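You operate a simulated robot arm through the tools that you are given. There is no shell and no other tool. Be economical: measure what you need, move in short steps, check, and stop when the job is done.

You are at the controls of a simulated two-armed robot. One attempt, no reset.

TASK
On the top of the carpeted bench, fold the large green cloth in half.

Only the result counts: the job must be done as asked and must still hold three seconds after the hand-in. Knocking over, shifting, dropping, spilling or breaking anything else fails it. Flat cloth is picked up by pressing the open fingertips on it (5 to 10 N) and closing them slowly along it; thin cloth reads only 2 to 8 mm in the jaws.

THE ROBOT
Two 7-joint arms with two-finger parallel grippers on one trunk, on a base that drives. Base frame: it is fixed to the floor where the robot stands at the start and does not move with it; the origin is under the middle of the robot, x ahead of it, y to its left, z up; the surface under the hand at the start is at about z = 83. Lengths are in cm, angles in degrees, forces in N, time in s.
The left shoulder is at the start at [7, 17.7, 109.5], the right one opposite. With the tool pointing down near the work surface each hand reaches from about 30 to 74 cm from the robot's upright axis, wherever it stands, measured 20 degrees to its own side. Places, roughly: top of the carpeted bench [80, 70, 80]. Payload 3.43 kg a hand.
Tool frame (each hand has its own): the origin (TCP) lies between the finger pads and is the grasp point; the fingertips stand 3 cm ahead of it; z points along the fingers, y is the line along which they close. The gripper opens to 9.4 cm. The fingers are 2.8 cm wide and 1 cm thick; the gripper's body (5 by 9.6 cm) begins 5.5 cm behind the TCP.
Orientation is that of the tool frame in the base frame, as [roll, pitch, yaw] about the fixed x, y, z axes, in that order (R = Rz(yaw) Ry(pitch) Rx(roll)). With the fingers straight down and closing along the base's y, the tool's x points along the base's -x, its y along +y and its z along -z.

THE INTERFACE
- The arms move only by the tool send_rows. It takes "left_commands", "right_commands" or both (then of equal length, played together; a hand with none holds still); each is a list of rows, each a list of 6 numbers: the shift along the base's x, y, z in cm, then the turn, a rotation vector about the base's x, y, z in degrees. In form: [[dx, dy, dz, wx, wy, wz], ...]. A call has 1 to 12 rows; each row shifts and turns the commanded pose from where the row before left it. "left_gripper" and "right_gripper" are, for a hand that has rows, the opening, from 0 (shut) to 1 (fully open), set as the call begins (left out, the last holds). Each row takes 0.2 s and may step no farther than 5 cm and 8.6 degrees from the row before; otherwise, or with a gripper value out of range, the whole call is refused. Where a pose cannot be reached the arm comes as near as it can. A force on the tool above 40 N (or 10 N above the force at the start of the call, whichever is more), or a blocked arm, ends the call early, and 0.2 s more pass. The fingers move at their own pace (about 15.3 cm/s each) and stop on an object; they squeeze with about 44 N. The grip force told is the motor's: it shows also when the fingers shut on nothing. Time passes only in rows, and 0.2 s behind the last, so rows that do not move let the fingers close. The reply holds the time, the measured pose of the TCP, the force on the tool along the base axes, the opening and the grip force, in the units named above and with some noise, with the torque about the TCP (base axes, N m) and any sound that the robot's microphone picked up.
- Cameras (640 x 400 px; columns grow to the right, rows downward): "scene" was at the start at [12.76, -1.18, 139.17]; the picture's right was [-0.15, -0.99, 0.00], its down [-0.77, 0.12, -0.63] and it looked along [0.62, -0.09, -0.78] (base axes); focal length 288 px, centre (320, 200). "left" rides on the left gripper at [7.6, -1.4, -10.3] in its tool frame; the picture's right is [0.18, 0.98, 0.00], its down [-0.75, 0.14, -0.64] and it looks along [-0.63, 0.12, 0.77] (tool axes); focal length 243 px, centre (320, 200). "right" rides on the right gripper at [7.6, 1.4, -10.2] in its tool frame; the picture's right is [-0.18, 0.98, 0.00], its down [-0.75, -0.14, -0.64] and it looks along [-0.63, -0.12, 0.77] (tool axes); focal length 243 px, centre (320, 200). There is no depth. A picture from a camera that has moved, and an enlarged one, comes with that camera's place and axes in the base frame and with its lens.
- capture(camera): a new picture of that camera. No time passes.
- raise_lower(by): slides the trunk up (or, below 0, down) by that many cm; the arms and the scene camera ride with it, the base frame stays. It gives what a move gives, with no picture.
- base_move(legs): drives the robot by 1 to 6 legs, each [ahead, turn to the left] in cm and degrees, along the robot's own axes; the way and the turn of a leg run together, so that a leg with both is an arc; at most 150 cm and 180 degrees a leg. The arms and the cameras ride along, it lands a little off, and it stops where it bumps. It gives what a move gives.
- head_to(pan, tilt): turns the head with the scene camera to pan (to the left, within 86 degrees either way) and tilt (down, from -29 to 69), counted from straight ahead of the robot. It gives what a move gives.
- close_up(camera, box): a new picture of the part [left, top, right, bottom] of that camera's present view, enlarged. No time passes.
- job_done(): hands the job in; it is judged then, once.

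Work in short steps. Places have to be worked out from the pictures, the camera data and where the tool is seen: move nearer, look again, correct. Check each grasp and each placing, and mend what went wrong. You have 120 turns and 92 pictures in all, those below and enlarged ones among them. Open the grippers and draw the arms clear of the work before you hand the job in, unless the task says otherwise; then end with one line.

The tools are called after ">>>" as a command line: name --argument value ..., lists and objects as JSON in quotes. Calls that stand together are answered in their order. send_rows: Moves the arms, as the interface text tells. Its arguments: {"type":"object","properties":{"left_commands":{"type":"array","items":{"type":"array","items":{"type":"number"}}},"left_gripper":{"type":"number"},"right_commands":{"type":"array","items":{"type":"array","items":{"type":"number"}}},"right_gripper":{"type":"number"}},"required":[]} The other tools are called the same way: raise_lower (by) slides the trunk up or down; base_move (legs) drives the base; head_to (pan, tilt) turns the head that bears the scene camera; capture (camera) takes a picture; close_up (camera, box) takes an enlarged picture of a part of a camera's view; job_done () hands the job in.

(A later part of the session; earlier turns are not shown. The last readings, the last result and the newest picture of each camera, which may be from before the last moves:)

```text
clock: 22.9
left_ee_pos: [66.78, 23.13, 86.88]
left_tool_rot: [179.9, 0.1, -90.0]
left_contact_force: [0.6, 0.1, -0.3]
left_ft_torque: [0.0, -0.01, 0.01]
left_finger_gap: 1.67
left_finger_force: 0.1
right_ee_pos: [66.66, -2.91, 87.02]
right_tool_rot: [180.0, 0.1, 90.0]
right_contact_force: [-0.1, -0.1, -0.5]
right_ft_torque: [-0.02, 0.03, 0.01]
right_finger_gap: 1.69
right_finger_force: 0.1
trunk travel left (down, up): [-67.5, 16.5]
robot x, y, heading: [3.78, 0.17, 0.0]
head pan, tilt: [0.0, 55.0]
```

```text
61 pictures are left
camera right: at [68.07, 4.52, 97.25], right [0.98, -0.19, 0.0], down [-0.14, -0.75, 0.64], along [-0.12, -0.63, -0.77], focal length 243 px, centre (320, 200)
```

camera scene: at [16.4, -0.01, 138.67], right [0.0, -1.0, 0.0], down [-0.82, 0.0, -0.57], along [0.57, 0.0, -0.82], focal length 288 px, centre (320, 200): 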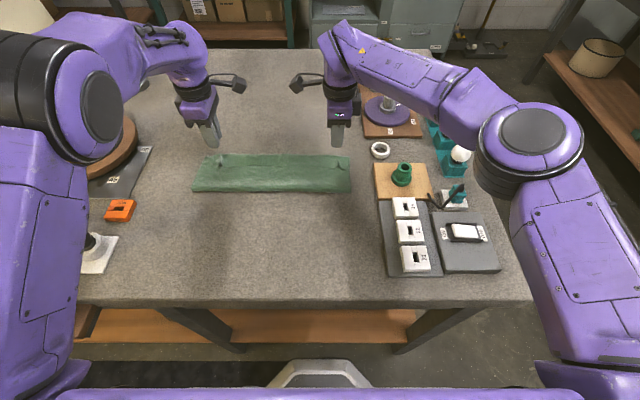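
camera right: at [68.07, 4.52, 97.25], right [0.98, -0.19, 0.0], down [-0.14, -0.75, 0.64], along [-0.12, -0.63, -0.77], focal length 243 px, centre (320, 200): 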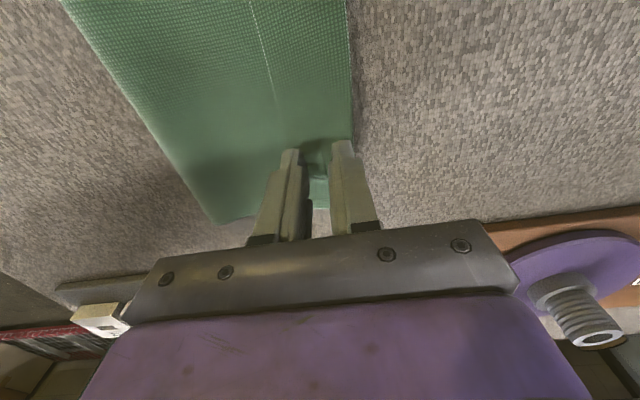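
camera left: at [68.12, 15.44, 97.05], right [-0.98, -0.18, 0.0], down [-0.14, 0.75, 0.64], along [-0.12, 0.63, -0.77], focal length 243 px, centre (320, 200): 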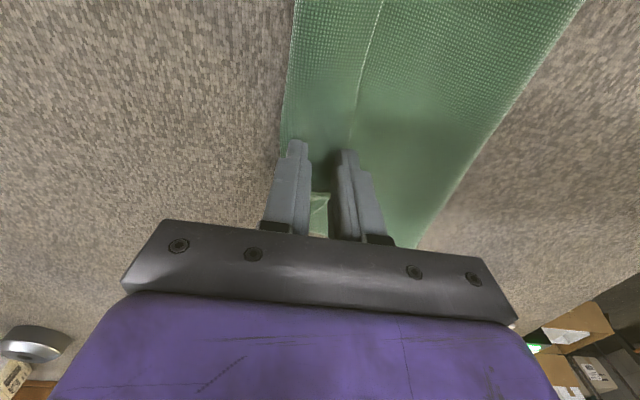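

Jaws straddle the strip well on both sides. I press down gently.

>>> send_rows --left_commands '[[0, 0, -0.25, 0, 0, 0], [0, 0, -0.15, 0, 0, 0]]' --right_commands '[[0, 0, -0.25, 0, 0, 0], [0, 0, -0.15, 0, 0, 0]]'

```text
clock: 23.5
left_ee_pos: [66.54, 23.21, 86.55]
left_tool_rot: [-180.0, 0.1, -90.0]
left_contact_force: [0.0, -0.5, 0.4]
left_ft_torque: [-0.01, -0.01, -0.01]
left_finger_gap: 1.71
left_finger_force: 0.2
right_ee_pos: [66.55, -3.01, 86.65]
right_tool_rot: [179.7, 0.1, 89.8]
right_contact_force: [-0.3, -1.2, 1.8]
right_ft_torque: [0.0, -0.02, -0.02]
right_finger_gap: 1.64
right_finger_force: 0.0
trunk travel left (down, up): [-67.5, 16.5]
robot x, y, heading: [3.76, 0.02, 0.1]
head pan, tilt: [0.0, 55.0]
```

>>> send_rows --left_commands '[[0, 0, -0.12, 0, 0, 0], [0, 0, -0.06, 0, 0, 0]]' --right_commands '[[0, 0, -0.1, 0, 0, 0], [0, 0, 0, 0, 0, 0]]'

```text
clock: 24.1
left_ee_pos: [66.57, 23.16, 86.32]
left_tool_rot: [-179.9, 0.1, -90.0]
left_contact_force: [-0.4, -1.2, 6.2]
left_ft_torque: [0.05, -0.01, -0.03]
left_finger_gap: 1.64
left_finger_force: 0.1
right_ee_pos: [66.51, -3.03, 86.5]
right_tool_rot: [179.8, 0.2, 89.9]
right_contact_force: [0.8, 0.1, 0.0]
right_ft_torque: [0.01, -0.01, 0.01]
right_finger_gap: 1.7
right_finger_force: 0.0
trunk travel left (down, up): [-67.5, 16.5]
robot x, y, heading: [4.17, -0.03, -0.2]
head pan, tilt: [0.0, 55.0]
```

Left presses 6 N; the right still floats, so I lower it a little more.

>>> send_rows --left_commands '[[0, 0, 0, 0, 0, 0], [0, 0, 0, 0, 0, 0]]' --right_commands '[[0, 0, -0.1, 0, 0, 0], [0, 0, -0.04, 0, 0, 0]]'

```text
clock: 24.7
left_ee_pos: [66.51, 23.16, 86.27]
left_tool_rot: [179.9, 0.1, -89.9]
left_contact_force: [0.6, -0.7, 4.8]
left_ft_torque: [0.0, -0.04, -0.02]
left_finger_gap: 1.65
left_finger_force: 0.0
right_ee_pos: [66.45, -3.03, 86.31]
right_tool_rot: [179.8, 0.2, 89.9]
right_contact_force: [0.9, 0.0, 1.4]
right_ft_torque: [-0.02, -0.03, -0.03]
right_finger_gap: 1.68
right_finger_force: 0.2
trunk travel left (down, up): [-67.5, 16.5]
robot x, y, heading: [3.86, 0.12, 0.1]
head pan, tilt: [0.0, 55.0]
```

>>> send_rows --left_commands '[[0, 0, 0, 0, 0, 0], [0, 0, 0, 0, 0, 0]]' --right_commands '[[0, 0, -0.06, 0, 0, 0], [0, 0, 0, 0, 0, 0]]' --left_gripper 0.13 --right_gripper 0.15

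>>> capture --camera "left"

>>> capture --camera "right"

```text
clock: 25.3
left_ee_pos: [66.63, 23.11, 86.39]
left_tool_rot: [-180.0, 0.2, -90.1]
left_contact_force: [0.7, 0.5, 2.4]
left_ft_torque: [0.01, -0.05, 0.03]
left_finger_gap: 1.07
left_finger_force: 0.1
right_ee_pos: [66.38, -2.97, 86.24]
right_tool_rot: [179.9, 0.1, 89.9]
right_contact_force: [0.4, -0.2, 3.8]
right_ft_torque: [0.0, 0.03, -0.02]
right_finger_gap: 1.3
right_finger_force: 0.0
trunk travel left (down, up): [-67.5, 16.5]
robot x, y, heading: [3.67, -0.18, 0.2]
head pan, tilt: [0.0, 55.0]
```

```text
60 pictures are left
camera left: at [67.95, 15.43, 96.55], right [-0.98, -0.18, 0.0], down [-0.14, 0.75, 0.64], along [-0.12, 0.63, -0.77], focal length 243 px, centre (320, 200)
```

left: 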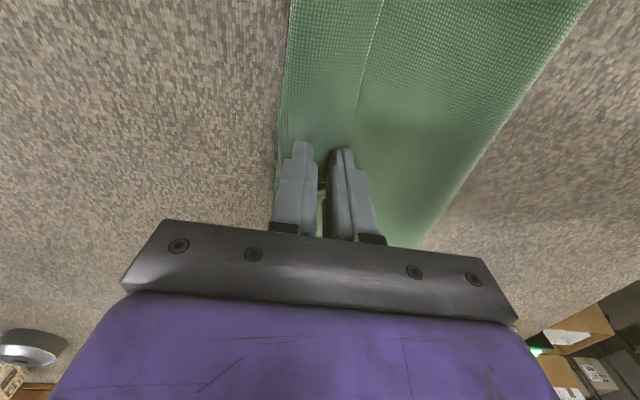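

```text
59 pictures are left
camera right: at [67.89, 4.55, 96.57], right [0.98, -0.19, 0.0], down [-0.14, -0.75, 0.64], along [-0.12, -0.63, -0.77], focal length 243 px, centre (320, 200)
```

right: 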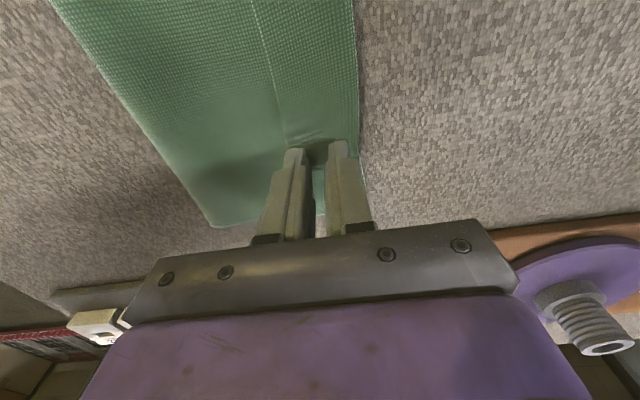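

Forces are a bit light on the left; I press slightly more and keep closing.

>>> send_rows --left_commands '[[0, 0, -0.05, 0, 0, 0], [0, 0, 0, 0, 0, 0]]' --right_commands '[[0, 0, -0.04, 0, 0, 0], [0, 0, 0, 0, 0, 0]]' --left_gripper 0.1 --right_gripper 0.11

>>> send_rows --left_commands '[[0, 0, 0, 0, 0, 0], [0, 0, 0, 0, 0, 0]]' --right_commands '[[0, 0, 0, 0, 0, 0], [0, 0, 0, 0, 0, 0]]' --left_gripper 0.06 --right_gripper 0.06

>>> send_rows --left_commands '[[0, 0, 0, 0, 0, 0], [0, 0, 0, 0, 0, 0]]' --right_commands '[[0, 0, 0, 0, 0, 0], [0, 0, 0, 0, 0, 0]]' --left_gripper 0 --right_gripper 0

```text
clock: 25.9
left_ee_pos: [66.47, 23.15, 86.24]
left_tool_rot: [-180.0, 0.2, -89.9]
left_contact_force: [0.0, 1.5, 2.8]
left_ft_torque: [-0.01, -0.01, -0.02]
left_finger_gap: 0.86
left_finger_force: 0.1
right_ee_pos: [66.39, -3.11, 86.39]
right_tool_rot: [179.8, 0.1, 89.9]
right_contact_force: [-0.9, 1.3, 6.2]
right_ft_torque: [-0.02, -0.02, -0.01]
right_finger_gap: 0.83
right_finger_force: 0.0
trunk travel left (down, up): [-67.5, 16.5]
robot x, y, heading: [3.91, -0.04, 0.0]
head pan, tilt: [0.0, 55.0]
```

```text
clock: 26.5
left_ee_pos: [66.58, 23.17, 86.3]
left_tool_rot: [-180.0, 0.0, -90.1]
left_contact_force: [-0.4, 1.2, 3.8]
left_ft_torque: [0.01, 0.03, 0.0]
left_finger_gap: 0.44
left_finger_force: 0.0
right_ee_pos: [66.42, -3.0, 86.29]
right_tool_rot: [179.8, 0.0, 89.9]
right_contact_force: [0.4, -0.2, 6.9]
right_ft_torque: [0.0, 0.01, 0.01]
right_finger_gap: 0.32
right_finger_force: 0.1
trunk travel left (down, up): [-67.5, 16.5]
robot x, y, heading: [4.22, 0.15, -0.2]
head pan, tilt: [0.0, 55.0]
```

```text
clock: 27.1
left_ee_pos: [66.5, 23.2, 86.41]
left_tool_rot: [-180.0, 0.0, -90.0]
left_contact_force: [0.1, 0.1, 2.9]
left_ft_torque: [0.0, 0.01, -0.01]
left_finger_gap: 0.0
left_finger_force: 33.1
right_ee_pos: [66.43, -2.94, 86.22]
right_tool_rot: [179.8, 0.1, 89.9]
right_contact_force: [0.8, -0.2, 6.2]
right_ft_torque: [0.02, 0.0, -0.03]
right_finger_gap: 0.0
right_finger_force: 32.9
trunk travel left (down, up): [-67.5, 16.5]
robot x, y, heading: [4.13, -0.01, 0.2]
head pan, tilt: [0.0, 55.0]
```

Both closed on nothing — the strip slid out. A cleaner way: pull the strip back to unfold the cloth flat, then redo the fold with the pads only about 1 cm over the edge so no hem turns back. I lift and turn the hands back.

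>>> send_rows --left_commands '[[0, 0, 3, 0, 0, -8.2], [0, 0, 3, 0, 0, -8.2], [0, 0, 0, 0, 0, -8.2], [0, 0, 0, 0, 0, -8.2], [0, 0, 0, 0, 0, -8.2], [0, 0, 0, 0, 0, -8.2], [0, 0, 0, 0, 0, -8.2], [0, 0, 0, 0, 0, -8.2], [0, 0, 0, 0, 0, -8.2], [0, 1, 0, 0, 0, -8.2], [0, 1, 0, 0, 0, -8.0]]' --right_commands '[[0, 0, 3, 0, 0, 8.2], [0, 0, 3, 0, 0, 8.2], [0, 0, 0, 0, 0, 8.2], [0, 0, 0, 0, 0, 8.2], [0, 0, 0, 0, 0, 8.2], [0, 0, 0, 0, 0, 8.2], [0, 0, 0, 0, 0, 8.2], [0, 0, 0, 0, 0, 8.2], [0, 0, 0, 0, 0, 8.2], [0, -0.8, 0, 0, 0, 8.2], [0, -0.8, 0, 0, 0, 8.0]]' --left_gripper 0.4 --right_gripper 0.4

>>> capture --camera "left"

>>> capture --camera "right"

>>> close_up --camera "scene" --box '[170, 110, 390, 230]'

```text
clock: 29.5
left_ee_pos: [66.63, 25.19, 92.23]
left_tool_rot: [180.0, 0.0, 180.0]
left_contact_force: [-0.6, -0.3, 0.1]
left_ft_torque: [0.01, 0.03, -0.01]
left_finger_gap: 3.75
left_finger_force: 0.2
right_ee_pos: [66.61, -4.57, 92.19]
right_tool_rot: [179.9, 0.1, -180.0]
right_contact_force: [0.4, 0.5, -0.4]
right_ft_torque: [-0.01, -0.01, -0.05]
right_finger_gap: 3.76
right_finger_force: 0.1
trunk travel left (down, up): [-67.5, 16.5]
robot x, y, heading: [3.93, -0.13, -0.0]
head pan, tilt: [0.0, 55.0]
```

```text
58 pictures are left
camera left: at [58.92, 23.65, 102.44], right [-0.18, 0.98, 0.0], down [0.75, 0.14, 0.64], along [0.63, 0.12, -0.77], focal length 243 px, centre (320, 200)
```

left: 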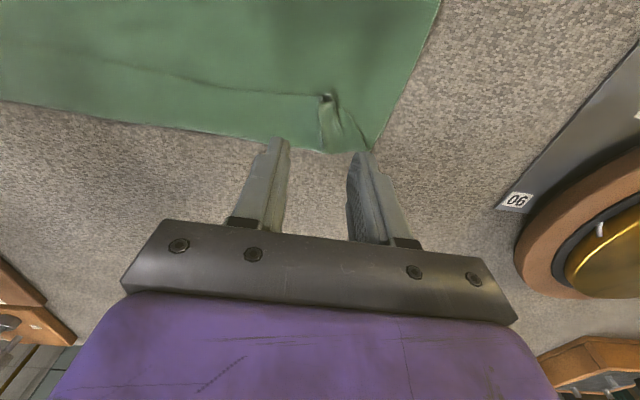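

```text
57 pictures are left
camera right: at [58.98, -3.27, 102.48], right [0.18, 0.98, 0.0], down [0.75, -0.14, 0.64], along [0.63, -0.12, -0.77], focal length 243 px, centre (320, 200)
```

right: 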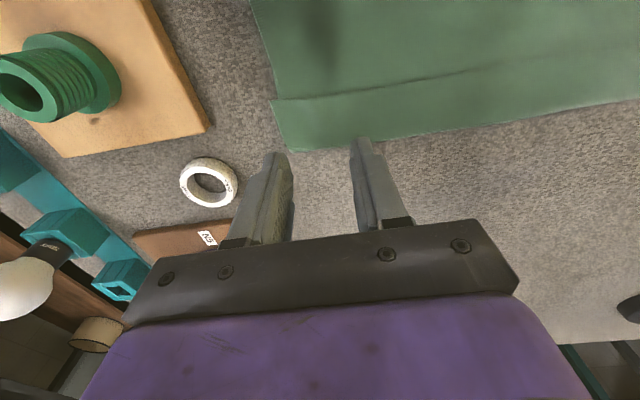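

```text
2.91 times, centred on (280, 170) of scene
camera zoom: at [16.39, 0.01, 138.67], right [0.0, -1.0, 0.0], down [-0.82, 0.0, -0.57], along [0.57, 0.0, -0.82], focal length 837 px, centre (436, 287)
```

zoom: 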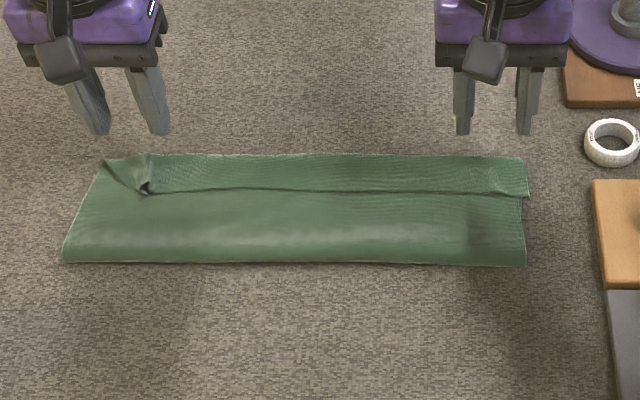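

The hem is clear: x≈64.8–69. The hands are centred on it (the left straddles the standing wrinkle), so I descend.

>>> send_rows --left_commands '[[-0.1, 0, -2.5, 0, 0, 0], [0, 0, -2.3, 0, 0, 0], [0, 0, -0.9, 0, 0, 0], [0, 0, -0.2, 0, 0, 0]]' --right_commands '[[-0.1, 0, -2.5, 0, 0, 0], [0, 0, -2.3, 0, 0, 0], [0, 0, -0.9, 0, 0, 0], [0, 0, -0.2, 0, 0, 0]]'

>>> send_rows --left_commands '[[0, 0, -0.1, 0, 0, 0], [0, 0, 0, 0, 0, 0]]' --right_commands '[[0, 0, -0.1, 0, 0, 0], [0, 0, 0, 0, 0, 0]]'

```text
clock: 30.5
left_ee_pos: [66.54, 25.24, 86.55]
left_tool_rot: [179.9, 0.2, 179.9]
left_contact_force: [0.1, -0.9, -0.3]
left_ft_torque: [0.0, 0.03, -0.03]
left_finger_gap: 3.77
left_finger_force: 0.1
right_ee_pos: [66.46, -4.68, 86.32]
right_tool_rot: [179.9, 0.2, 180.0]
right_contact_force: [0.9, 0.5, 4.4]
right_ft_torque: [-0.05, -0.01, 0.02]
right_finger_gap: 3.77
right_finger_force: 0.6
trunk travel left (down, up): [-67.5, 16.5]
robot x, y, heading: [4.01, -0.11, -0.1]
head pan, tilt: [0.0, 55.0]
```

```text
clock: 31.1
left_ee_pos: [66.49, 25.12, 86.35]
left_tool_rot: [179.9, 0.3, 180.0]
left_contact_force: [0.2, 1.6, 1.9]
left_ft_torque: [0.01, -0.05, -0.05]
left_finger_gap: 3.77
left_finger_force: 0.1
right_ee_pos: [66.44, -4.69, 86.28]
right_tool_rot: [179.9, 0.4, 179.8]
right_contact_force: [2.2, -1.9, 10.4]
right_ft_torque: [-0.2, -0.05, 0.05]
right_finger_gap: 3.77
right_finger_force: 0.2
trunk travel left (down, up): [-67.5, 16.5]
robot x, y, heading: [4.25, -0.14, 0.3]
head pan, tilt: [0.0, 55.0]
```

Right 10 N, left 2 N: I lower the left 0.1 and start closing.

>>> send_rows --left_commands '[[0, 0, -0.1, 0, 0, 0], [0, 0, 0, 0, 0, 0]]' --right_commands '[[0, 0, 0, 0, 0, 0], [0, 0, 0, 0, 0, 0]]' --left_gripper 0.36 --right_gripper 0.34

>>> send_rows --left_commands '[[0, 0, 0, 0, 0, 0]]' --right_commands '[[0, 0, 0, 0, 0, 0]]' --left_gripper 0.3 --right_gripper 0.29

>>> capture --camera "left"

>>> capture --camera "right"

```text
clock: 31.7
left_ee_pos: [66.46, 25.23, 86.31]
left_tool_rot: [179.9, 0.2, 180.0]
left_contact_force: [1.2, -1.1, 3.8]
left_ft_torque: [-0.06, -0.01, 0.0]
left_finger_gap: 3.34
left_finger_force: 0.0
right_ee_pos: [66.28, -4.55, 86.32]
right_tool_rot: [179.8, 0.2, 179.9]
right_contact_force: [3.4, 2.3, 10.3]
right_ft_torque: [-0.09, -0.05, 0.06]
right_finger_gap: 3.06
right_finger_force: 0.0
trunk travel left (down, up): [-67.5, 16.5]
robot x, y, heading: [3.53, 0.19, -0.0]
head pan, tilt: [0.0, 55.0]
```

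```text
clock: 32.1
left_ee_pos: [66.25, 25.19, 86.21]
left_tool_rot: [-180.0, 0.1, 180.0]
left_contact_force: [0.1, -0.5, 4.6]
left_ft_torque: [-0.01, -0.02, -0.01]
left_finger_gap: 2.72
left_finger_force: 0.1
right_ee_pos: [66.32, -4.63, 86.34]
right_tool_rot: [179.9, 0.2, 179.9]
right_contact_force: [1.6, 0.7, 9.9]
right_ft_torque: [-0.07, -0.09, 0.01]
right_finger_gap: 2.58
right_finger_force: 0.0
trunk travel left (down, up): [-67.5, 16.5]
robot x, y, heading: [3.95, -0.21, 0.0]
head pan, tilt: [0.0, 55.0]
```

```text
55 pictures are left
camera left: at [58.7, 23.66, 96.53], right [-0.18, 0.98, 0.0], down [0.75, 0.14, 0.65], along [0.63, 0.12, -0.76], focal length 243 px, centre (320, 200)
```

left: 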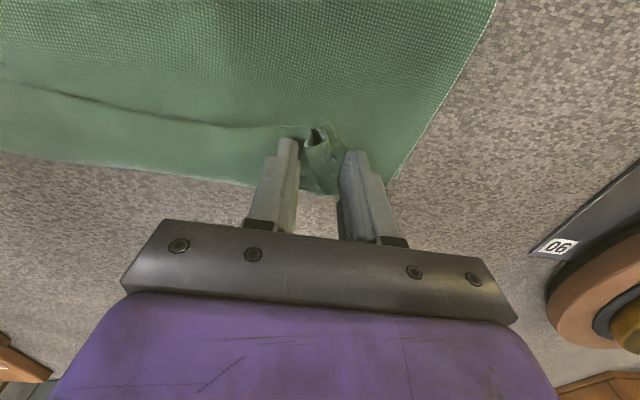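

```text
54 pictures are left
camera right: at [58.66, -3.3, 96.56], right [0.19, 0.98, 0.0], down [0.75, -0.14, 0.64], along [0.63, -0.12, -0.76], focal length 243 px, centre (320, 200)
```

right: 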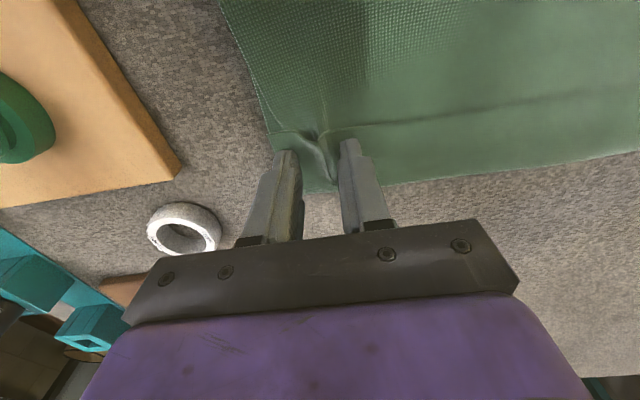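

Both sides form a ridge in the hem between the pads. I continue to full closure.

>>> send_rows --left_commands '[[0, 0, 0, 0, 0, 0]]' --right_commands '[[0, 0, 0, 0, 0, 0]]' --left_gripper 0.22 --right_gripper 0.22

>>> send_rows --left_commands '[[0, 0, 0, 0, 0, 0]]' --right_commands '[[0, 0, 0, 0, 0, 0]]' --left_gripper 0.15 --right_gripper 0.15

>>> send_rows --left_commands '[[0, 0, 0, 0, 0, 0]]' --right_commands '[[0, 0, 0, 0, 0, 0]]' --left_gripper 0.09 --right_gripper 0.09

>>> send_rows --left_commands '[[0, 0, 0, 0, 0, 0], [0, 0, 0, 0, 0, 0]]' --right_commands '[[0, 0, 0, 0, 0, 0], [0, 0, 0, 0, 0, 0]]' --left_gripper 0 --right_gripper 0

```text
clock: 32.5
left_ee_pos: [66.53, 25.14, 86.29]
left_tool_rot: [180.0, 0.2, -180.0]
left_contact_force: [-0.7, -1.6, 3.6]
left_ft_torque: [-0.03, -0.01, -0.02]
left_finger_gap: 2.0
left_finger_force: 0.0
right_ee_pos: [66.35, -4.76, 86.34]
right_tool_rot: [179.9, 0.1, 179.9]
right_contact_force: [0.8, 1.7, 9.5]
right_ft_torque: [-0.05, -0.02, 0.0]
right_finger_gap: 1.94
right_finger_force: 0.0
trunk travel left (down, up): [-67.5, 16.5]
robot x, y, heading: [4.16, 0.05, 0.1]
head pan, tilt: [0.0, 55.0]
```

```text
clock: 32.9
left_ee_pos: [66.43, 25.27, 86.32]
left_tool_rot: [180.0, 0.2, 180.0]
left_contact_force: [0.4, -0.7, 2.9]
left_ft_torque: [0.0, 0.0, -0.02]
left_finger_gap: 1.36
left_finger_force: 0.1
right_ee_pos: [66.24, -4.71, 86.38]
right_tool_rot: [179.9, 0.2, 179.9]
right_contact_force: [0.0, 1.6, 11.1]
right_ft_torque: [-0.04, -0.01, 0.02]
right_finger_gap: 1.29
right_finger_force: 0.0
trunk travel left (down, up): [-67.5, 16.5]
robot x, y, heading: [3.43, -0.01, 0.2]
head pan, tilt: [0.0, 55.0]
```

```text
clock: 33.3
left_ee_pos: [66.39, 25.18, 86.34]
left_tool_rot: [179.9, 0.2, -180.0]
left_contact_force: [0.1, -0.8, 3.7]
left_ft_torque: [-0.06, -0.03, 0.0]
left_finger_gap: 0.83
left_finger_force: 0.0
right_ee_pos: [66.32, -4.54, 86.23]
right_tool_rot: [179.9, 0.2, 179.9]
right_contact_force: [1.0, 2.3, 10.6]
right_ft_torque: [0.0, -0.01, 0.0]
right_finger_gap: 0.93
right_finger_force: 1.0
trunk travel left (down, up): [-67.5, 16.5]
robot x, y, heading: [4.0, 0.35, 0.1]
head pan, tilt: [0.0, 55.0]
```

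```text
clock: 33.9
left_ee_pos: [66.35, 25.13, 86.26]
left_tool_rot: [180.0, 0.2, -180.0]
left_contact_force: [-0.8, -8.8, 2.6]
left_ft_torque: [-0.21, 0.0, 0.04]
left_finger_gap: 0.25
left_finger_force: 37.2
right_ee_pos: [66.22, -4.52, 86.3]
right_tool_rot: [179.9, 0.3, 180.0]
right_contact_force: [3.5, 8.3, 12.1]
right_ft_torque: [0.23, -0.13, -0.02]
right_finger_gap: 0.29
right_finger_force: 37.7
trunk travel left (down, up): [-67.5, 16.5]
robot x, y, heading: [4.09, -0.41, 0.1]
head pan, tilt: [0.0, 55.0]
```

Both grip (2.5 and 2.9 mm). I lift a little toward me and check that only the hem comes up.

>>> send_rows --left_commands '[[-0.3, 0, 1.5, 0, 0, 0], [-0.8, 0, 2, 0, 0, 0], [-1.5, 0, 2, 0, 0, 0]]' --right_commands '[[-0.3, 0, 1.5, 0, 0, 0], [-0.8, 0, 2, 0, 0, 0], [-1.5, 0, 2, 0, 0, 0]]'

>>> capture --camera "left"

>>> capture --camera "right"

>>> close_up --camera "scene" --box '[170, 110, 390, 230]'

```text
clock: 34.7
left_ee_pos: [63.81, 25.13, 91.82]
left_tool_rot: [-180.0, 0.2, 179.9]
left_contact_force: [0.4, -6.4, 0.2]
left_ft_torque: [-0.17, -0.04, 0.01]
left_finger_gap: 0.23
left_finger_force: 37.2
right_ee_pos: [63.62, -4.5, 91.57]
right_tool_rot: [180.0, 0.2, 179.9]
right_contact_force: [-0.6, 6.2, -0.4]
right_ft_torque: [0.22, -0.03, 0.0]
right_finger_gap: 0.27
right_finger_force: 37.8
trunk travel left (down, up): [-67.5, 16.5]
robot x, y, heading: [4.05, 0.09, -0.1]
head pan, tilt: [0.0, 55.0]
```

```text
53 pictures are left
camera left: at [56.08, 23.58, 102.0], right [-0.18, 0.98, 0.0], down [0.75, 0.14, 0.64], along [0.63, 0.12, -0.76], focal length 243 px, centre (320, 200)
```

left: 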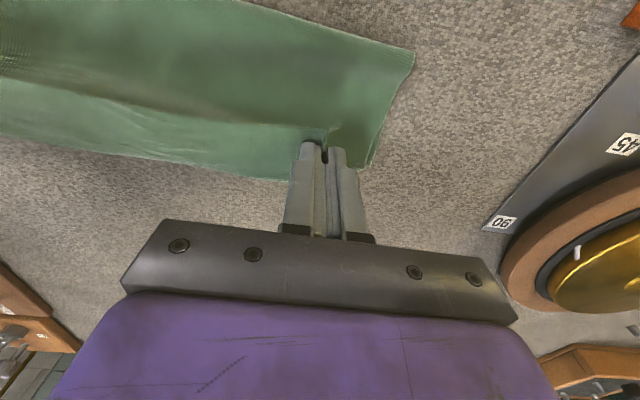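

```text
52 pictures are left
camera right: at [56.02, -3.21, 101.87], right [0.19, 0.98, 0.0], down [0.75, -0.14, 0.64], along [0.63, -0.12, -0.77], focal length 243 px, centre (320, 200)
```

right: 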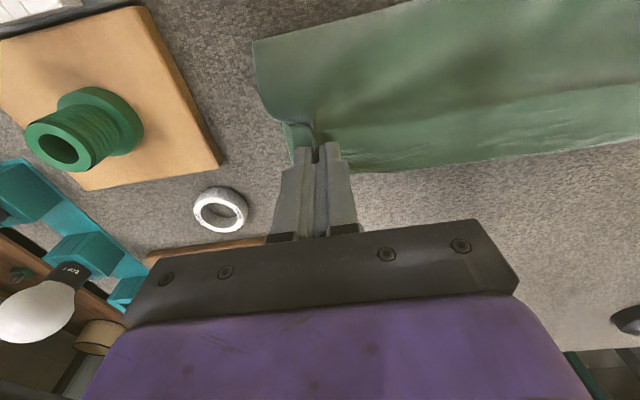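

```text
2.91 times, centred on (280, 170) of scene
camera zoom: at [16.19, -0.07, 138.68], right [0.0, -1.0, 0.0], down [-0.82, 0.0, -0.57], along [0.57, 0.0, -0.82], focal length 837 px, centre (436, 287)
```

zoom: 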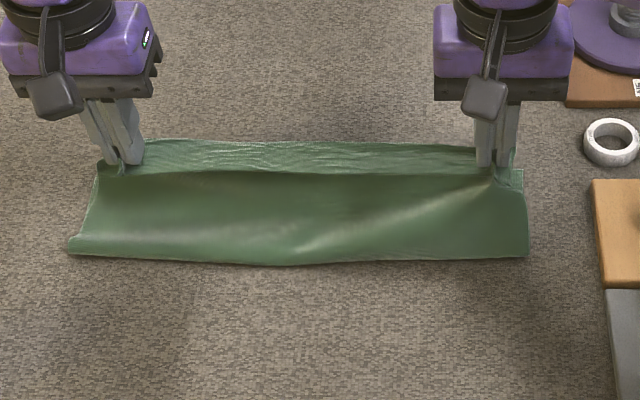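

Only the hem/top layer lifts. I swing it back toward me to open the cloth flat.

>>> send_rows --left_commands '[[-2.5, 0, 2, 0, 0, 0], [-2.5, 0, 1.2, 0, 0, 0], [-2.5, 0, 0.4, 0, 0, 0], [-2.5, 0, 0, 0, 0, 0], [-2.5, 0, -0.4, 0, 0, 0], [-2.5, 0, -1, 0, 0, 0], [-2.5, 0, -1.8, 0, 0, 0], [-2.2, 0, -2.2, 0, 0, 0], [-1.2, 0, -1.8, 0, 0, 0]]' --right_commands '[[-2.5, 0, 2, 0, 0, 0], [-2.5, 0, 1.2, 0, 0, 0], [-2.5, 0, 0.4, 0, 0, 0], [-2.5, 0, 0, 0, 0, 0], [-2.5, 0, -0.4, 0, 0, 0], [-2.5, 0, -1, 0, 0, 0], [-2.5, 0, -1.8, 0, 0, 0], [-2.2, 0, -2.2, 0, 0, 0], [-1.2, 0, -1.8, 0, 0, 0]]'

>>> capture --camera "scene"

>>> capture --camera "left"

>>> capture --camera "right"

```text
clock: 36.7
left_ee_pos: [43.01, 25.09, 88.02]
left_tool_rot: [179.9, 0.1, -180.0]
left_contact_force: [0.2, -5.7, 0.4]
left_ft_torque: [-0.22, 0.01, 0.03]
left_finger_gap: 0.22
left_finger_force: 37.3
right_ee_pos: [42.91, -4.49, 88.14]
right_tool_rot: [179.9, 0.1, 179.9]
right_contact_force: [-0.7, 6.4, -0.2]
right_ft_torque: [0.22, 0.01, 0.02]
right_finger_gap: 0.29
right_finger_force: 37.1
trunk travel left (down, up): [-67.5, 16.5]
robot x, y, heading: [3.93, 0.17, 0.0]
head pan, tilt: [0.0, 55.0]
```

```text
50 pictures are left
camera scene: at [16.42, -0.01, 138.67], right [0.0, -1.0, 0.0], down [-0.82, 0.0, -0.57], along [0.57, 0.0, -0.82], focal length 288 px, centre (320, 200)
```

scene: 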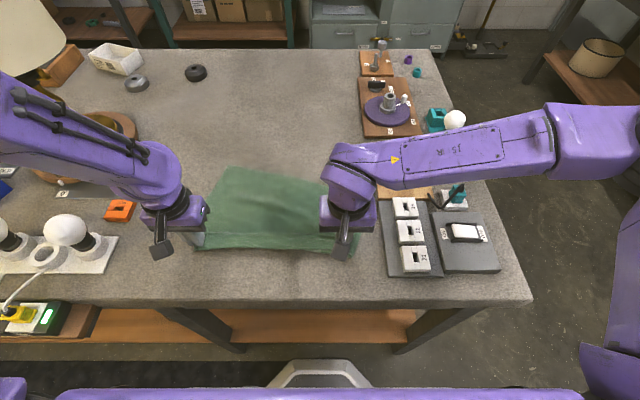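

```text
49 pictures are left
camera left: at [35.42, 23.58, 98.23], right [-0.18, 0.98, 0.0], down [0.75, 0.14, 0.64], along [0.63, 0.12, -0.77], focal length 243 px, centre (320, 200)
```

left: 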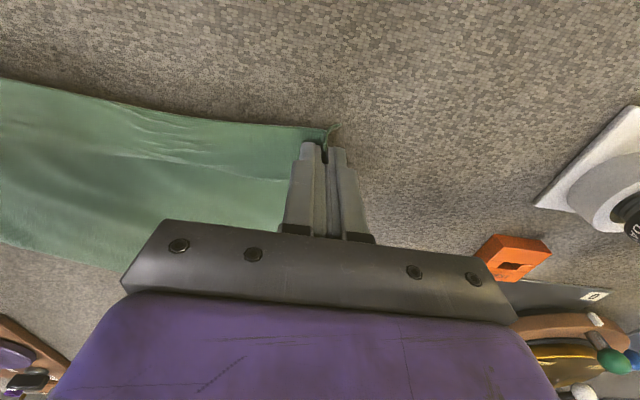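

```text
48 pictures are left
camera right: at [35.33, -3.24, 98.41], right [0.19, 0.98, 0.0], down [0.75, -0.14, 0.64], along [0.63, -0.12, -0.77], focal length 243 px, centre (320, 200)
```

right: 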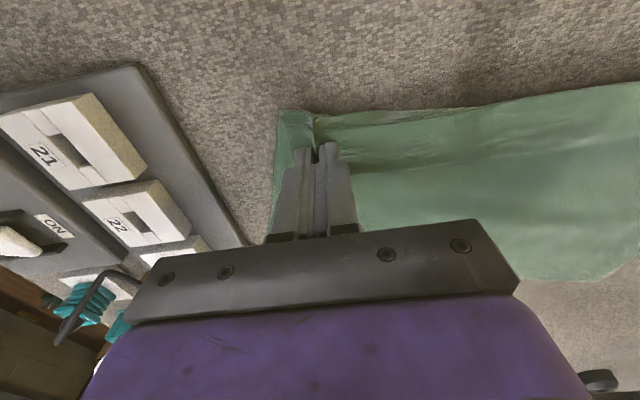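

The cloth is nearly open. I set the edge down at x≈42, release, and back the hands off to inspect.

>>> send_rows --left_commands '[[-0.6, 0.2, -0.9, 0, 0, 0], [-0.4, 0.2, -0.6, 0, 0, 0], [0, 0, -0.3, 0, 0, 0]]' --right_commands '[[-0.6, -0.2, -0.9, 0, 0, 0], [-0.4, -0.2, -0.6, 0, 0, 0], [0, 0, -0.3, 0, 0, 0]]'

>>> send_rows --left_commands '[[0, 0, 0, 0, 0, 0], [0, 0, 0, 0, 0, 0]]' --right_commands '[[0, 0, 0, 0, 0, 0], [0, 0, 0, 0, 0, 0]]' --left_gripper 0.5 --right_gripper 0.5

>>> send_rows --left_commands '[[0, 0, 1, 0, 0, 0], [0, 0, 4, 0, 0, 0], [0, 1, 4, 0, 0, 0], [0, 2, 4, 0, 0, 0], [0, 2, 3, 0, 0, 0]]' --right_commands '[[0, 0, 1, 0, 0, 0], [0, 0, 4, 0, 0, 0], [0, -1, 4, 0, 0, 0], [0, -3, 4, 0, 0, 0], [0, -4, 3, 0, 0, 0]]'

>>> head_to --pan 8 --tilt 58

>>> capture --camera "scene"

>>> capture --camera "left"

>>> capture --camera "right"

```text
clock: 37.5
left_ee_pos: [41.94, 25.64, 86.24]
left_tool_rot: [-179.9, 0.3, 180.0]
left_contact_force: [0.7, -18.9, 2.2]
left_ft_torque: [-0.59, -0.03, 0.11]
left_finger_gap: 0.29
left_finger_force: 36.8
right_ee_pos: [41.98, -4.8, 86.42]
right_tool_rot: [179.8, 0.2, 179.9]
right_contact_force: [1.6, 18.2, 8.8]
right_ft_torque: [0.65, 0.0, -0.06]
right_finger_gap: 0.29
right_finger_force: 37.3
trunk travel left (down, up): [-67.5, 16.5]
robot x, y, heading: [4.11, -0.0, -0.1]
head pan, tilt: [0.0, 55.0]
```

```text
clock: 38.1
left_ee_pos: [41.9, 25.65, 86.2]
left_tool_rot: [179.9, 0.2, -180.0]
left_contact_force: [-0.8, 0.2, 0.1]
left_ft_torque: [0.02, 0.0, 0.03]
left_finger_gap: 4.69
left_finger_force: 0.1
right_ee_pos: [42.02, -5.0, 86.27]
right_tool_rot: [179.9, 0.1, 179.9]
right_contact_force: [-0.6, -2.6, 5.8]
right_ft_torque: [-0.01, 0.06, -0.03]
right_finger_gap: 4.48
right_finger_force: 0.1
trunk travel left (down, up): [-67.5, 16.5]
robot x, y, heading: [3.87, 0.25, -0.1]
head pan, tilt: [0.0, 55.0]
```

```text
clock: 39.3
left_ee_pos: [42.96, 31.07, 101.5]
left_tool_rot: [-178.8, 0.4, 179.9]
left_contact_force: [-0.1, 0.6, 0.7]
left_ft_torque: [0.03, -0.04, -0.04]
left_finger_gap: 4.69
left_finger_force: 0.1
left hand out of reach, approached as far as the arm can: row 4, 5
right_ee_pos: [42.03, -13.0, 102.71]
right_tool_rot: [180.0, 0.2, 180.0]
right_contact_force: [0.2, -0.7, 0.8]
right_ft_torque: [-0.04, 0.01, -0.01]
right_finger_gap: 4.72
right_finger_force: 0.1
trunk travel left (down, up): [-67.5, 16.5]
robot x, y, heading: [3.44, 0.11, 0.1]
head pan, tilt: [0.0, 55.0]
```

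```text
clock: 40.0
left_ee_pos: [43.09, 31.16, 101.19]
left_tool_rot: [-179.0, 0.1, -179.8]
left_contact_force: [-0.5, -0.5, -0.5]
left_ft_torque: [0.03, 0.02, 0.0]
left_finger_gap: 4.73
left_finger_force: 0.0
right_ee_pos: [42.09, -13.21, 102.51]
right_tool_rot: [179.9, 0.2, 179.9]
right_contact_force: [0.3, -0.4, 0.2]
right_ft_torque: [-0.03, -0.01, -0.01]
right_finger_gap: 4.7
right_finger_force: 0.1
trunk travel left (down, up): [-67.5, 16.5]
robot x, y, heading: [4.49, 0.12, -0.1]
head pan, tilt: [8.0, 58.0]
```

```text
47 pictures are left
camera scene: at [16.01, 0.86, 138.3], right [0.14, -0.99, 0.0], down [-0.84, -0.12, -0.53], along [0.52, 0.07, -0.85], focal length 288 px, centre (320, 200)
```

scene: 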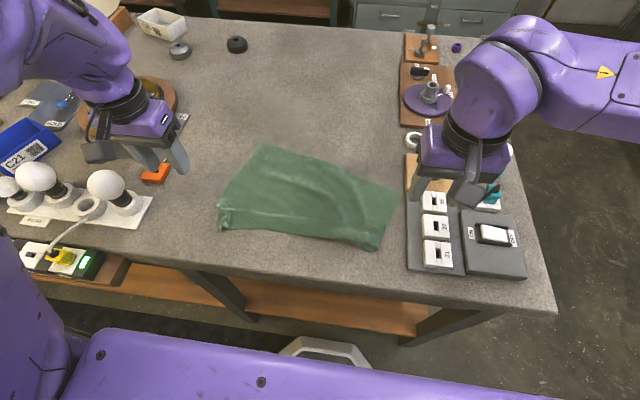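

```text
46 pictures are left
camera left: at [35.42, 29.77, 111.49], right [-0.19, 0.98, -0.02], down [0.75, 0.16, 0.64], along [0.63, 0.11, -0.77], focal length 243 px, centre (320, 200)
```

left: 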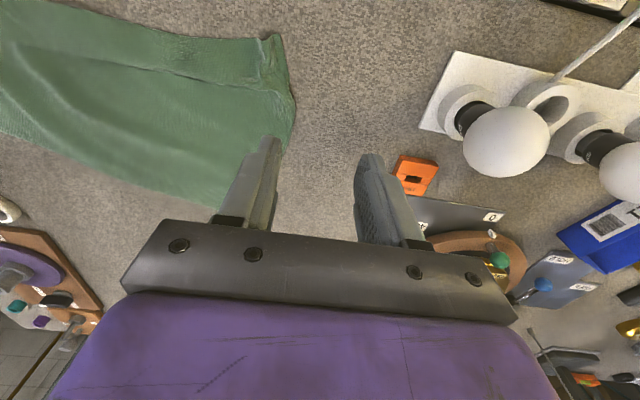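

```text
45 pictures are left
camera right: at [34.57, -11.78, 112.79], right [0.19, 0.98, 0.0], down [0.75, -0.14, 0.64], along [0.63, -0.12, -0.77], focal length 243 px, centre (320, 200)
```

right: 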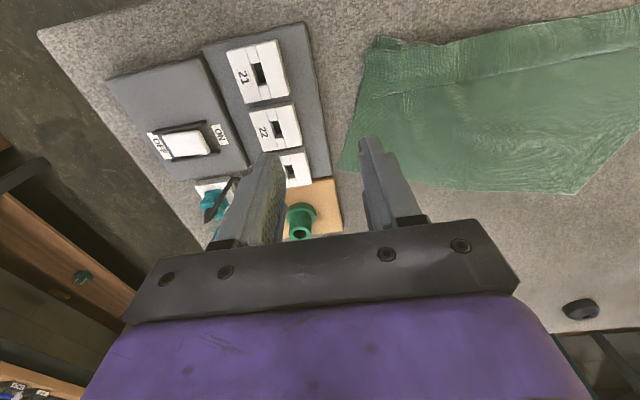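

The cloth opened but the far right part got dragged crooked. Looking closer.

>>> close_up --camera "scene" --box '[200, 130, 420, 265]'

>>> close_up --camera "right" --box '[320, 0, 640, 200]'

```text
2.91 times, centred on (310, 198) of scene
camera zoom: at [16.01, 0.86, 138.3], right [0.14, -0.99, 0.0], down [-0.84, -0.12, -0.53], along [0.52, 0.07, -0.85], focal length 837 px, centre (349, 207)
```

zoom: 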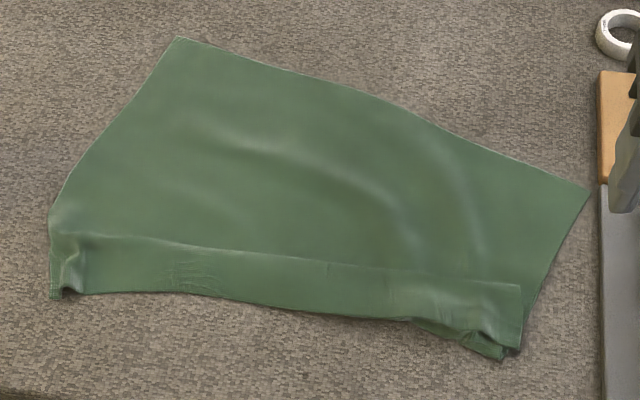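

```text
2.00 times, centred on (480, 100) of right
camera zoom: at [34.57, -11.78, 112.79], right [0.19, 0.98, 0.0], down [0.75, -0.14, 0.64], along [0.63, -0.12, -0.77], focal length 485 px, centre (0, 400)
```

zoom: 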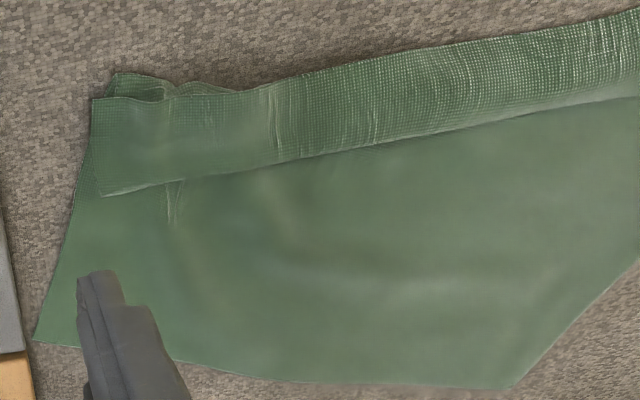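

Now the near part is folded on top as a strip with its free edge pointing away (+x). That is the right start for a fold, since its edge is already flipped. First I straighten the body by pinching near the two far corners (about [64.8, 22.6] and [56, −12.5]) and pulling them back to place.

>>> send_rows --left_commands '[[3.25, -1.95, -1.85, 0, 0, 0], [3.25, -1.95, -1.85, 0, 0, 0], [3.25, -1.95, -1.85, 0, 0, 0], [3.25, -1.95, -1.85, 0, 0, 0], [3.25, -1.95, -1.85, 0, 0, 0], [3.25, -1.95, -1.85, 0, 0, 0]]' --right_commands '[[2.2, 0.87, -2.08, 0, 0, 0], [2.2, 0.87, -2.08, 0, 0, 0], [2.2, 0.87, -2.08, 0, 0, 0], [2.2, 0.87, -2.08, 0, 0, 0], [2.2, 0.87, -2.08, 0, 0, 0], [2.2, 0.87, -2.08, 0, 0, 0]]' --left_gripper 0.4 --right_gripper 0.4

>>> capture --camera "left"

>>> capture --camera "right"

```text
clock: 41.4
left_ee_pos: [62.91, 19.68, 89.86]
left_tool_rot: [-179.9, 0.0, -179.9]
left_contact_force: [0.5, -0.4, 1.0]
left_ft_torque: [0.0, 0.04, 0.02]
left_finger_gap: 3.74
left_finger_force: 0.0
right_ee_pos: [55.34, -7.78, 89.74]
right_tool_rot: [179.9, 0.0, 179.9]
right_contact_force: [0.3, -0.6, -0.2]
right_ft_torque: [-0.06, 0.01, 0.02]
right_finger_gap: 3.77
right_finger_force: 0.0
trunk travel left (down, up): [-67.5, 16.5]
robot x, y, heading: [3.93, -0.05, 0.2]
head pan, tilt: [8.0, 58.0]
```

```text
42 pictures are left
camera left: at [55.34, 18.1, 100.21], right [-0.19, 0.98, 0.0], down [0.75, 0.14, 0.64], along [0.63, 0.12, -0.77], focal length 243 px, centre (320, 200)
```

left: 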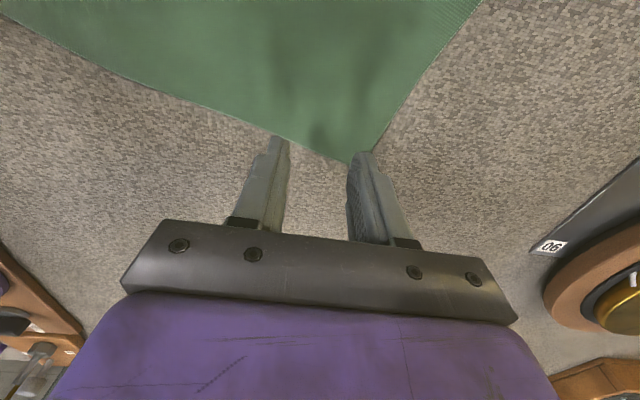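

```text
41 pictures are left
camera right: at [47.74, -6.39, 100.0], right [0.19, 0.98, 0.0], down [0.75, -0.14, 0.64], along [0.63, -0.12, -0.77], focal length 243 px, centre (320, 200)
```

right: 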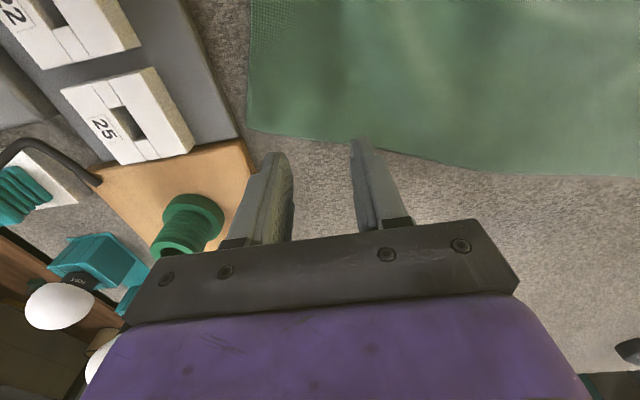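

Far-left corner [65, 22.9], far-right corner about [54.1, −13]. I centre the pads just inside these edges and descend.

>>> send_rows --left_commands '[[-1.0, 0, -1, 0, 0, 0], [0, 0, -1.6, 0, 0, 0], [0, 0, -0.7, 0, 0, 0], [0, 0, -0.2, 0, 0, 0]]' --right_commands '[[-2.1, -0.6, -1, 0, 0, 0], [0, 0, -1.6, 0, 0, 0], [0, 0, -0.7, 0, 0, 0], [0, 0, -0.2, 0, 0, 0]]'

>>> send_rows --left_commands '[[0, 0, -0.2, 0, 0, 0], [0, 0, 0, 0, 0, 0]]' --right_commands '[[0, 0, -0.2, 0, 0, 0], [0, 0, 0, 0, 0, 0]]'

```text
clock: 42.4
left_ee_pos: [61.76, 19.6, 86.75]
left_tool_rot: [179.9, 0.1, 179.9]
left_contact_force: [-0.4, -1.6, 0.5]
left_ft_torque: [-0.02, 0.02, -0.03]
left_finger_gap: 3.77
left_finger_force: 0.0
right_ee_pos: [53.02, -8.47, 86.23]
right_tool_rot: [179.9, 0.1, 179.9]
right_contact_force: [-0.6, 1.1, 0.1]
right_ft_torque: [-0.02, 0.03, 0.02]
right_finger_gap: 3.76
right_finger_force: 0.1
trunk travel left (down, up): [-67.5, 16.5]
robot x, y, heading: [4.12, 0.44, 0.2]
head pan, tilt: [8.0, 58.0]
```

```text
clock: 43.0
left_ee_pos: [61.79, 19.49, 86.67]
left_tool_rot: [-180.0, 0.1, 180.0]
left_contact_force: [-1.1, -0.1, 0.1]
left_ft_torque: [0.01, 0.03, -0.01]
left_finger_gap: 3.76
left_finger_force: 0.1
right_ee_pos: [53.05, -8.43, 86.09]
right_tool_rot: [179.9, 0.3, 179.9]
right_contact_force: [0.6, -0.6, 3.9]
right_ft_torque: [-0.12, -0.04, 0.05]
right_finger_gap: 3.79
right_finger_force: 0.7
trunk travel left (down, up): [-67.5, 16.5]
robot x, y, heading: [3.66, -0.38, 0.1]
head pan, tilt: [8.0, 58.0]
```

>>> send_rows --left_commands '[[0, 0, -0.3, 0, 0, 0], [0, 0, -0.15, 0, 0, 0], [0, 0, 0, 0, 0, 0]]' --right_commands '[[0, 0, -0.04, 0, 0, 0], [0, 0, 0, 0, 0, 0], [0, 0, 0, 0, 0, 0]]'

```text
clock: 43.8
left_ee_pos: [61.64, 19.64, 86.2]
left_tool_rot: [179.9, 0.0, 180.0]
left_contact_force: [0.3, 0.3, 1.2]
left_ft_torque: [0.03, 0.01, 0.01]
left_finger_gap: 3.75
left_finger_force: 0.1
right_ee_pos: [52.99, -8.35, 86.1]
right_tool_rot: [179.9, 0.2, 180.0]
right_contact_force: [2.7, -1.6, 7.2]
right_ft_torque: [-0.19, -0.09, 0.04]
right_finger_gap: 3.8
right_finger_force: 0.6
trunk travel left (down, up): [-67.5, 16.5]
robot x, y, heading: [4.13, -0.09, 0.1]
head pan, tilt: [8.0, 58.0]
```

Right at 7 N; the left just touches, so I lower it another 0.1 and start closing.

>>> send_rows --left_commands '[[0, 0, -0.1, 0, 0, 0], [0, 0, -0.02, 0, 0, 0]]' --right_commands '[[0, 0, 0, 0, 0, 0], [0, 0, 0, 0, 0, 0]]' --left_gripper 0.4 --right_gripper 0.34

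>>> send_rows --left_commands '[[0, 0, 0, 0, 0, 0], [0, 0, 0, 0, 0, 0]]' --right_commands '[[0, 0, 0, 0, 0, 0], [0, 0, 0, 0, 0, 0]]' --left_gripper 0.34 --right_gripper 0.28

```text
clock: 44.4
left_ee_pos: [61.7, 19.57, 86.21]
left_tool_rot: [180.0, 0.2, -179.9]
left_contact_force: [0.8, -1.8, 3.4]
left_ft_torque: [-0.08, -0.07, 0.01]
left_finger_gap: 3.79
left_finger_force: 0.2
right_ee_pos: [52.93, -8.32, 86.17]
right_tool_rot: [180.0, 0.2, 180.0]
right_contact_force: [0.1, 1.1, 5.8]
right_ft_torque: [-0.04, -0.03, 0.01]
right_finger_gap: 3.06
right_finger_force: 0.1
trunk travel left (down, up): [-67.5, 16.5]
robot x, y, heading: [4.08, -0.4, -0.0]
head pan, tilt: [8.0, 58.0]
```

```text
clock: 45.0
left_ee_pos: [61.66, 19.7, 86.04]
left_tool_rot: [-180.0, 0.1, 180.0]
left_contact_force: [-0.3, 0.4, 4.1]
left_ft_torque: [-0.04, -0.02, 0.01]
left_finger_gap: 3.14
left_finger_force: 0.1
right_ee_pos: [52.99, -8.41, 86.21]
right_tool_rot: [179.9, 0.1, 179.9]
right_contact_force: [0.5, 0.6, 4.6]
right_ft_torque: [-0.05, 0.0, 0.01]
right_finger_gap: 2.59
right_finger_force: 0.0
trunk travel left (down, up): [-67.5, 16.5]
robot x, y, heading: [3.65, -0.13, -0.3]
head pan, tilt: [8.0, 58.0]
```

Pressing slightly more and closing further.

>>> send_rows --left_commands '[[0, 0, -0.04, 0, 0, 0], [0, 0, 0, 0, 0, 0]]' --right_commands '[[0, 0, -0.03, 0, 0, 0], [0, 0, 0, 0, 0, 0]]' --left_gripper 0.27 --right_gripper 0.22

>>> send_rows --left_commands '[[0, 0, 0, 0, 0, 0]]' --right_commands '[[0, 0, 0, 0, 0, 0]]' --left_gripper 0.2 --right_gripper 0.16

>>> send_rows --left_commands '[[0, 0, 0, 0, 0, 0]]' --right_commands '[[0, 0, 0, 0, 0, 0]]' --left_gripper 0.12 --right_gripper 0.1

>>> send_rows --left_commands '[[0, 0, 0, 0, 0, 0], [0, 0, 0, 0, 0, 0]]' --right_commands '[[0, 0, 0, 0, 0, 0], [0, 0, 0, 0, 0, 0]]' --left_gripper 0 --right_gripper 0

```text
clock: 45.6
left_ee_pos: [61.62, 19.57, 86.09]
left_tool_rot: [180.0, 0.2, 180.0]
left_contact_force: [1.2, 2.1, 6.4]
left_ft_torque: [-0.04, -0.07, 0.03]
left_finger_gap: 2.44
left_finger_force: 0.3
right_ee_pos: [52.93, -8.32, 86.22]
right_tool_rot: [179.9, 0.2, 180.0]
right_contact_force: [-0.4, -0.8, 7.7]
right_ft_torque: [-0.12, 0.01, -0.02]
right_finger_gap: 2.04
right_finger_force: 0.0
trunk travel left (down, up): [-67.5, 16.5]
robot x, y, heading: [3.89, -0.14, 0.2]
head pan, tilt: [8.0, 58.0]
```

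```text
clock: 46.0
left_ee_pos: [61.59, 19.55, 86.04]
left_tool_rot: [-180.0, 0.2, -180.0]
left_contact_force: [0.1, -0.4, 6.2]
left_ft_torque: [-0.04, -0.04, 0.04]
left_finger_gap: 1.81
left_finger_force: 0.0
right_ee_pos: [52.9, -8.35, 85.97]
right_tool_rot: [179.9, 0.2, 179.9]
right_contact_force: [0.7, 0.4, 7.1]
right_ft_torque: [-0.03, -0.02, 0.0]
right_finger_gap: 1.42
right_finger_force: 0.1
trunk travel left (down, up): [-67.5, 16.5]
robot x, y, heading: [3.86, -0.2, -0.1]
head pan, tilt: [8.0, 58.0]
```

```text
clock: 46.4
left_ee_pos: [61.6, 19.55, 86.19]
left_tool_rot: [-179.9, 0.2, 179.9]
left_contact_force: [-1.1, -2.0, 6.3]
left_ft_torque: [-0.06, 0.0, -0.04]
left_finger_gap: 1.1
left_finger_force: 0.1
right_ee_pos: [52.82, -8.35, 86.17]
right_tool_rot: [179.9, 0.2, 179.8]
right_contact_force: [1.7, 1.4, 7.0]
right_ft_torque: [0.01, -0.02, 0.0]
right_finger_gap: 0.89
right_finger_force: 0.1
trunk travel left (down, up): [-67.5, 16.5]
robot x, y, heading: [3.99, -0.29, 0.2]
head pan, tilt: [8.0, 58.0]
```

```text
clock: 47.0
left_ee_pos: [61.63, 19.46, 86.29]
left_tool_rot: [-180.0, 0.2, 180.0]
left_contact_force: [-1.3, -7.9, 5.9]
left_ft_torque: [-0.26, 0.0, -0.05]
left_finger_gap: 0.22
left_finger_force: 36.8
right_ee_pos: [52.94, -8.3, 86.15]
right_tool_rot: [179.8, 0.3, 179.9]
right_contact_force: [-0.3, 7.4, 8.3]
right_ft_torque: [0.22, -0.04, -0.01]
right_finger_gap: 0.21
right_finger_force: 36.7
trunk travel left (down, up): [-67.5, 16.5]
robot x, y, heading: [3.41, 0.0, -0.1]
head pan, tilt: [8.0, 58.0]
```

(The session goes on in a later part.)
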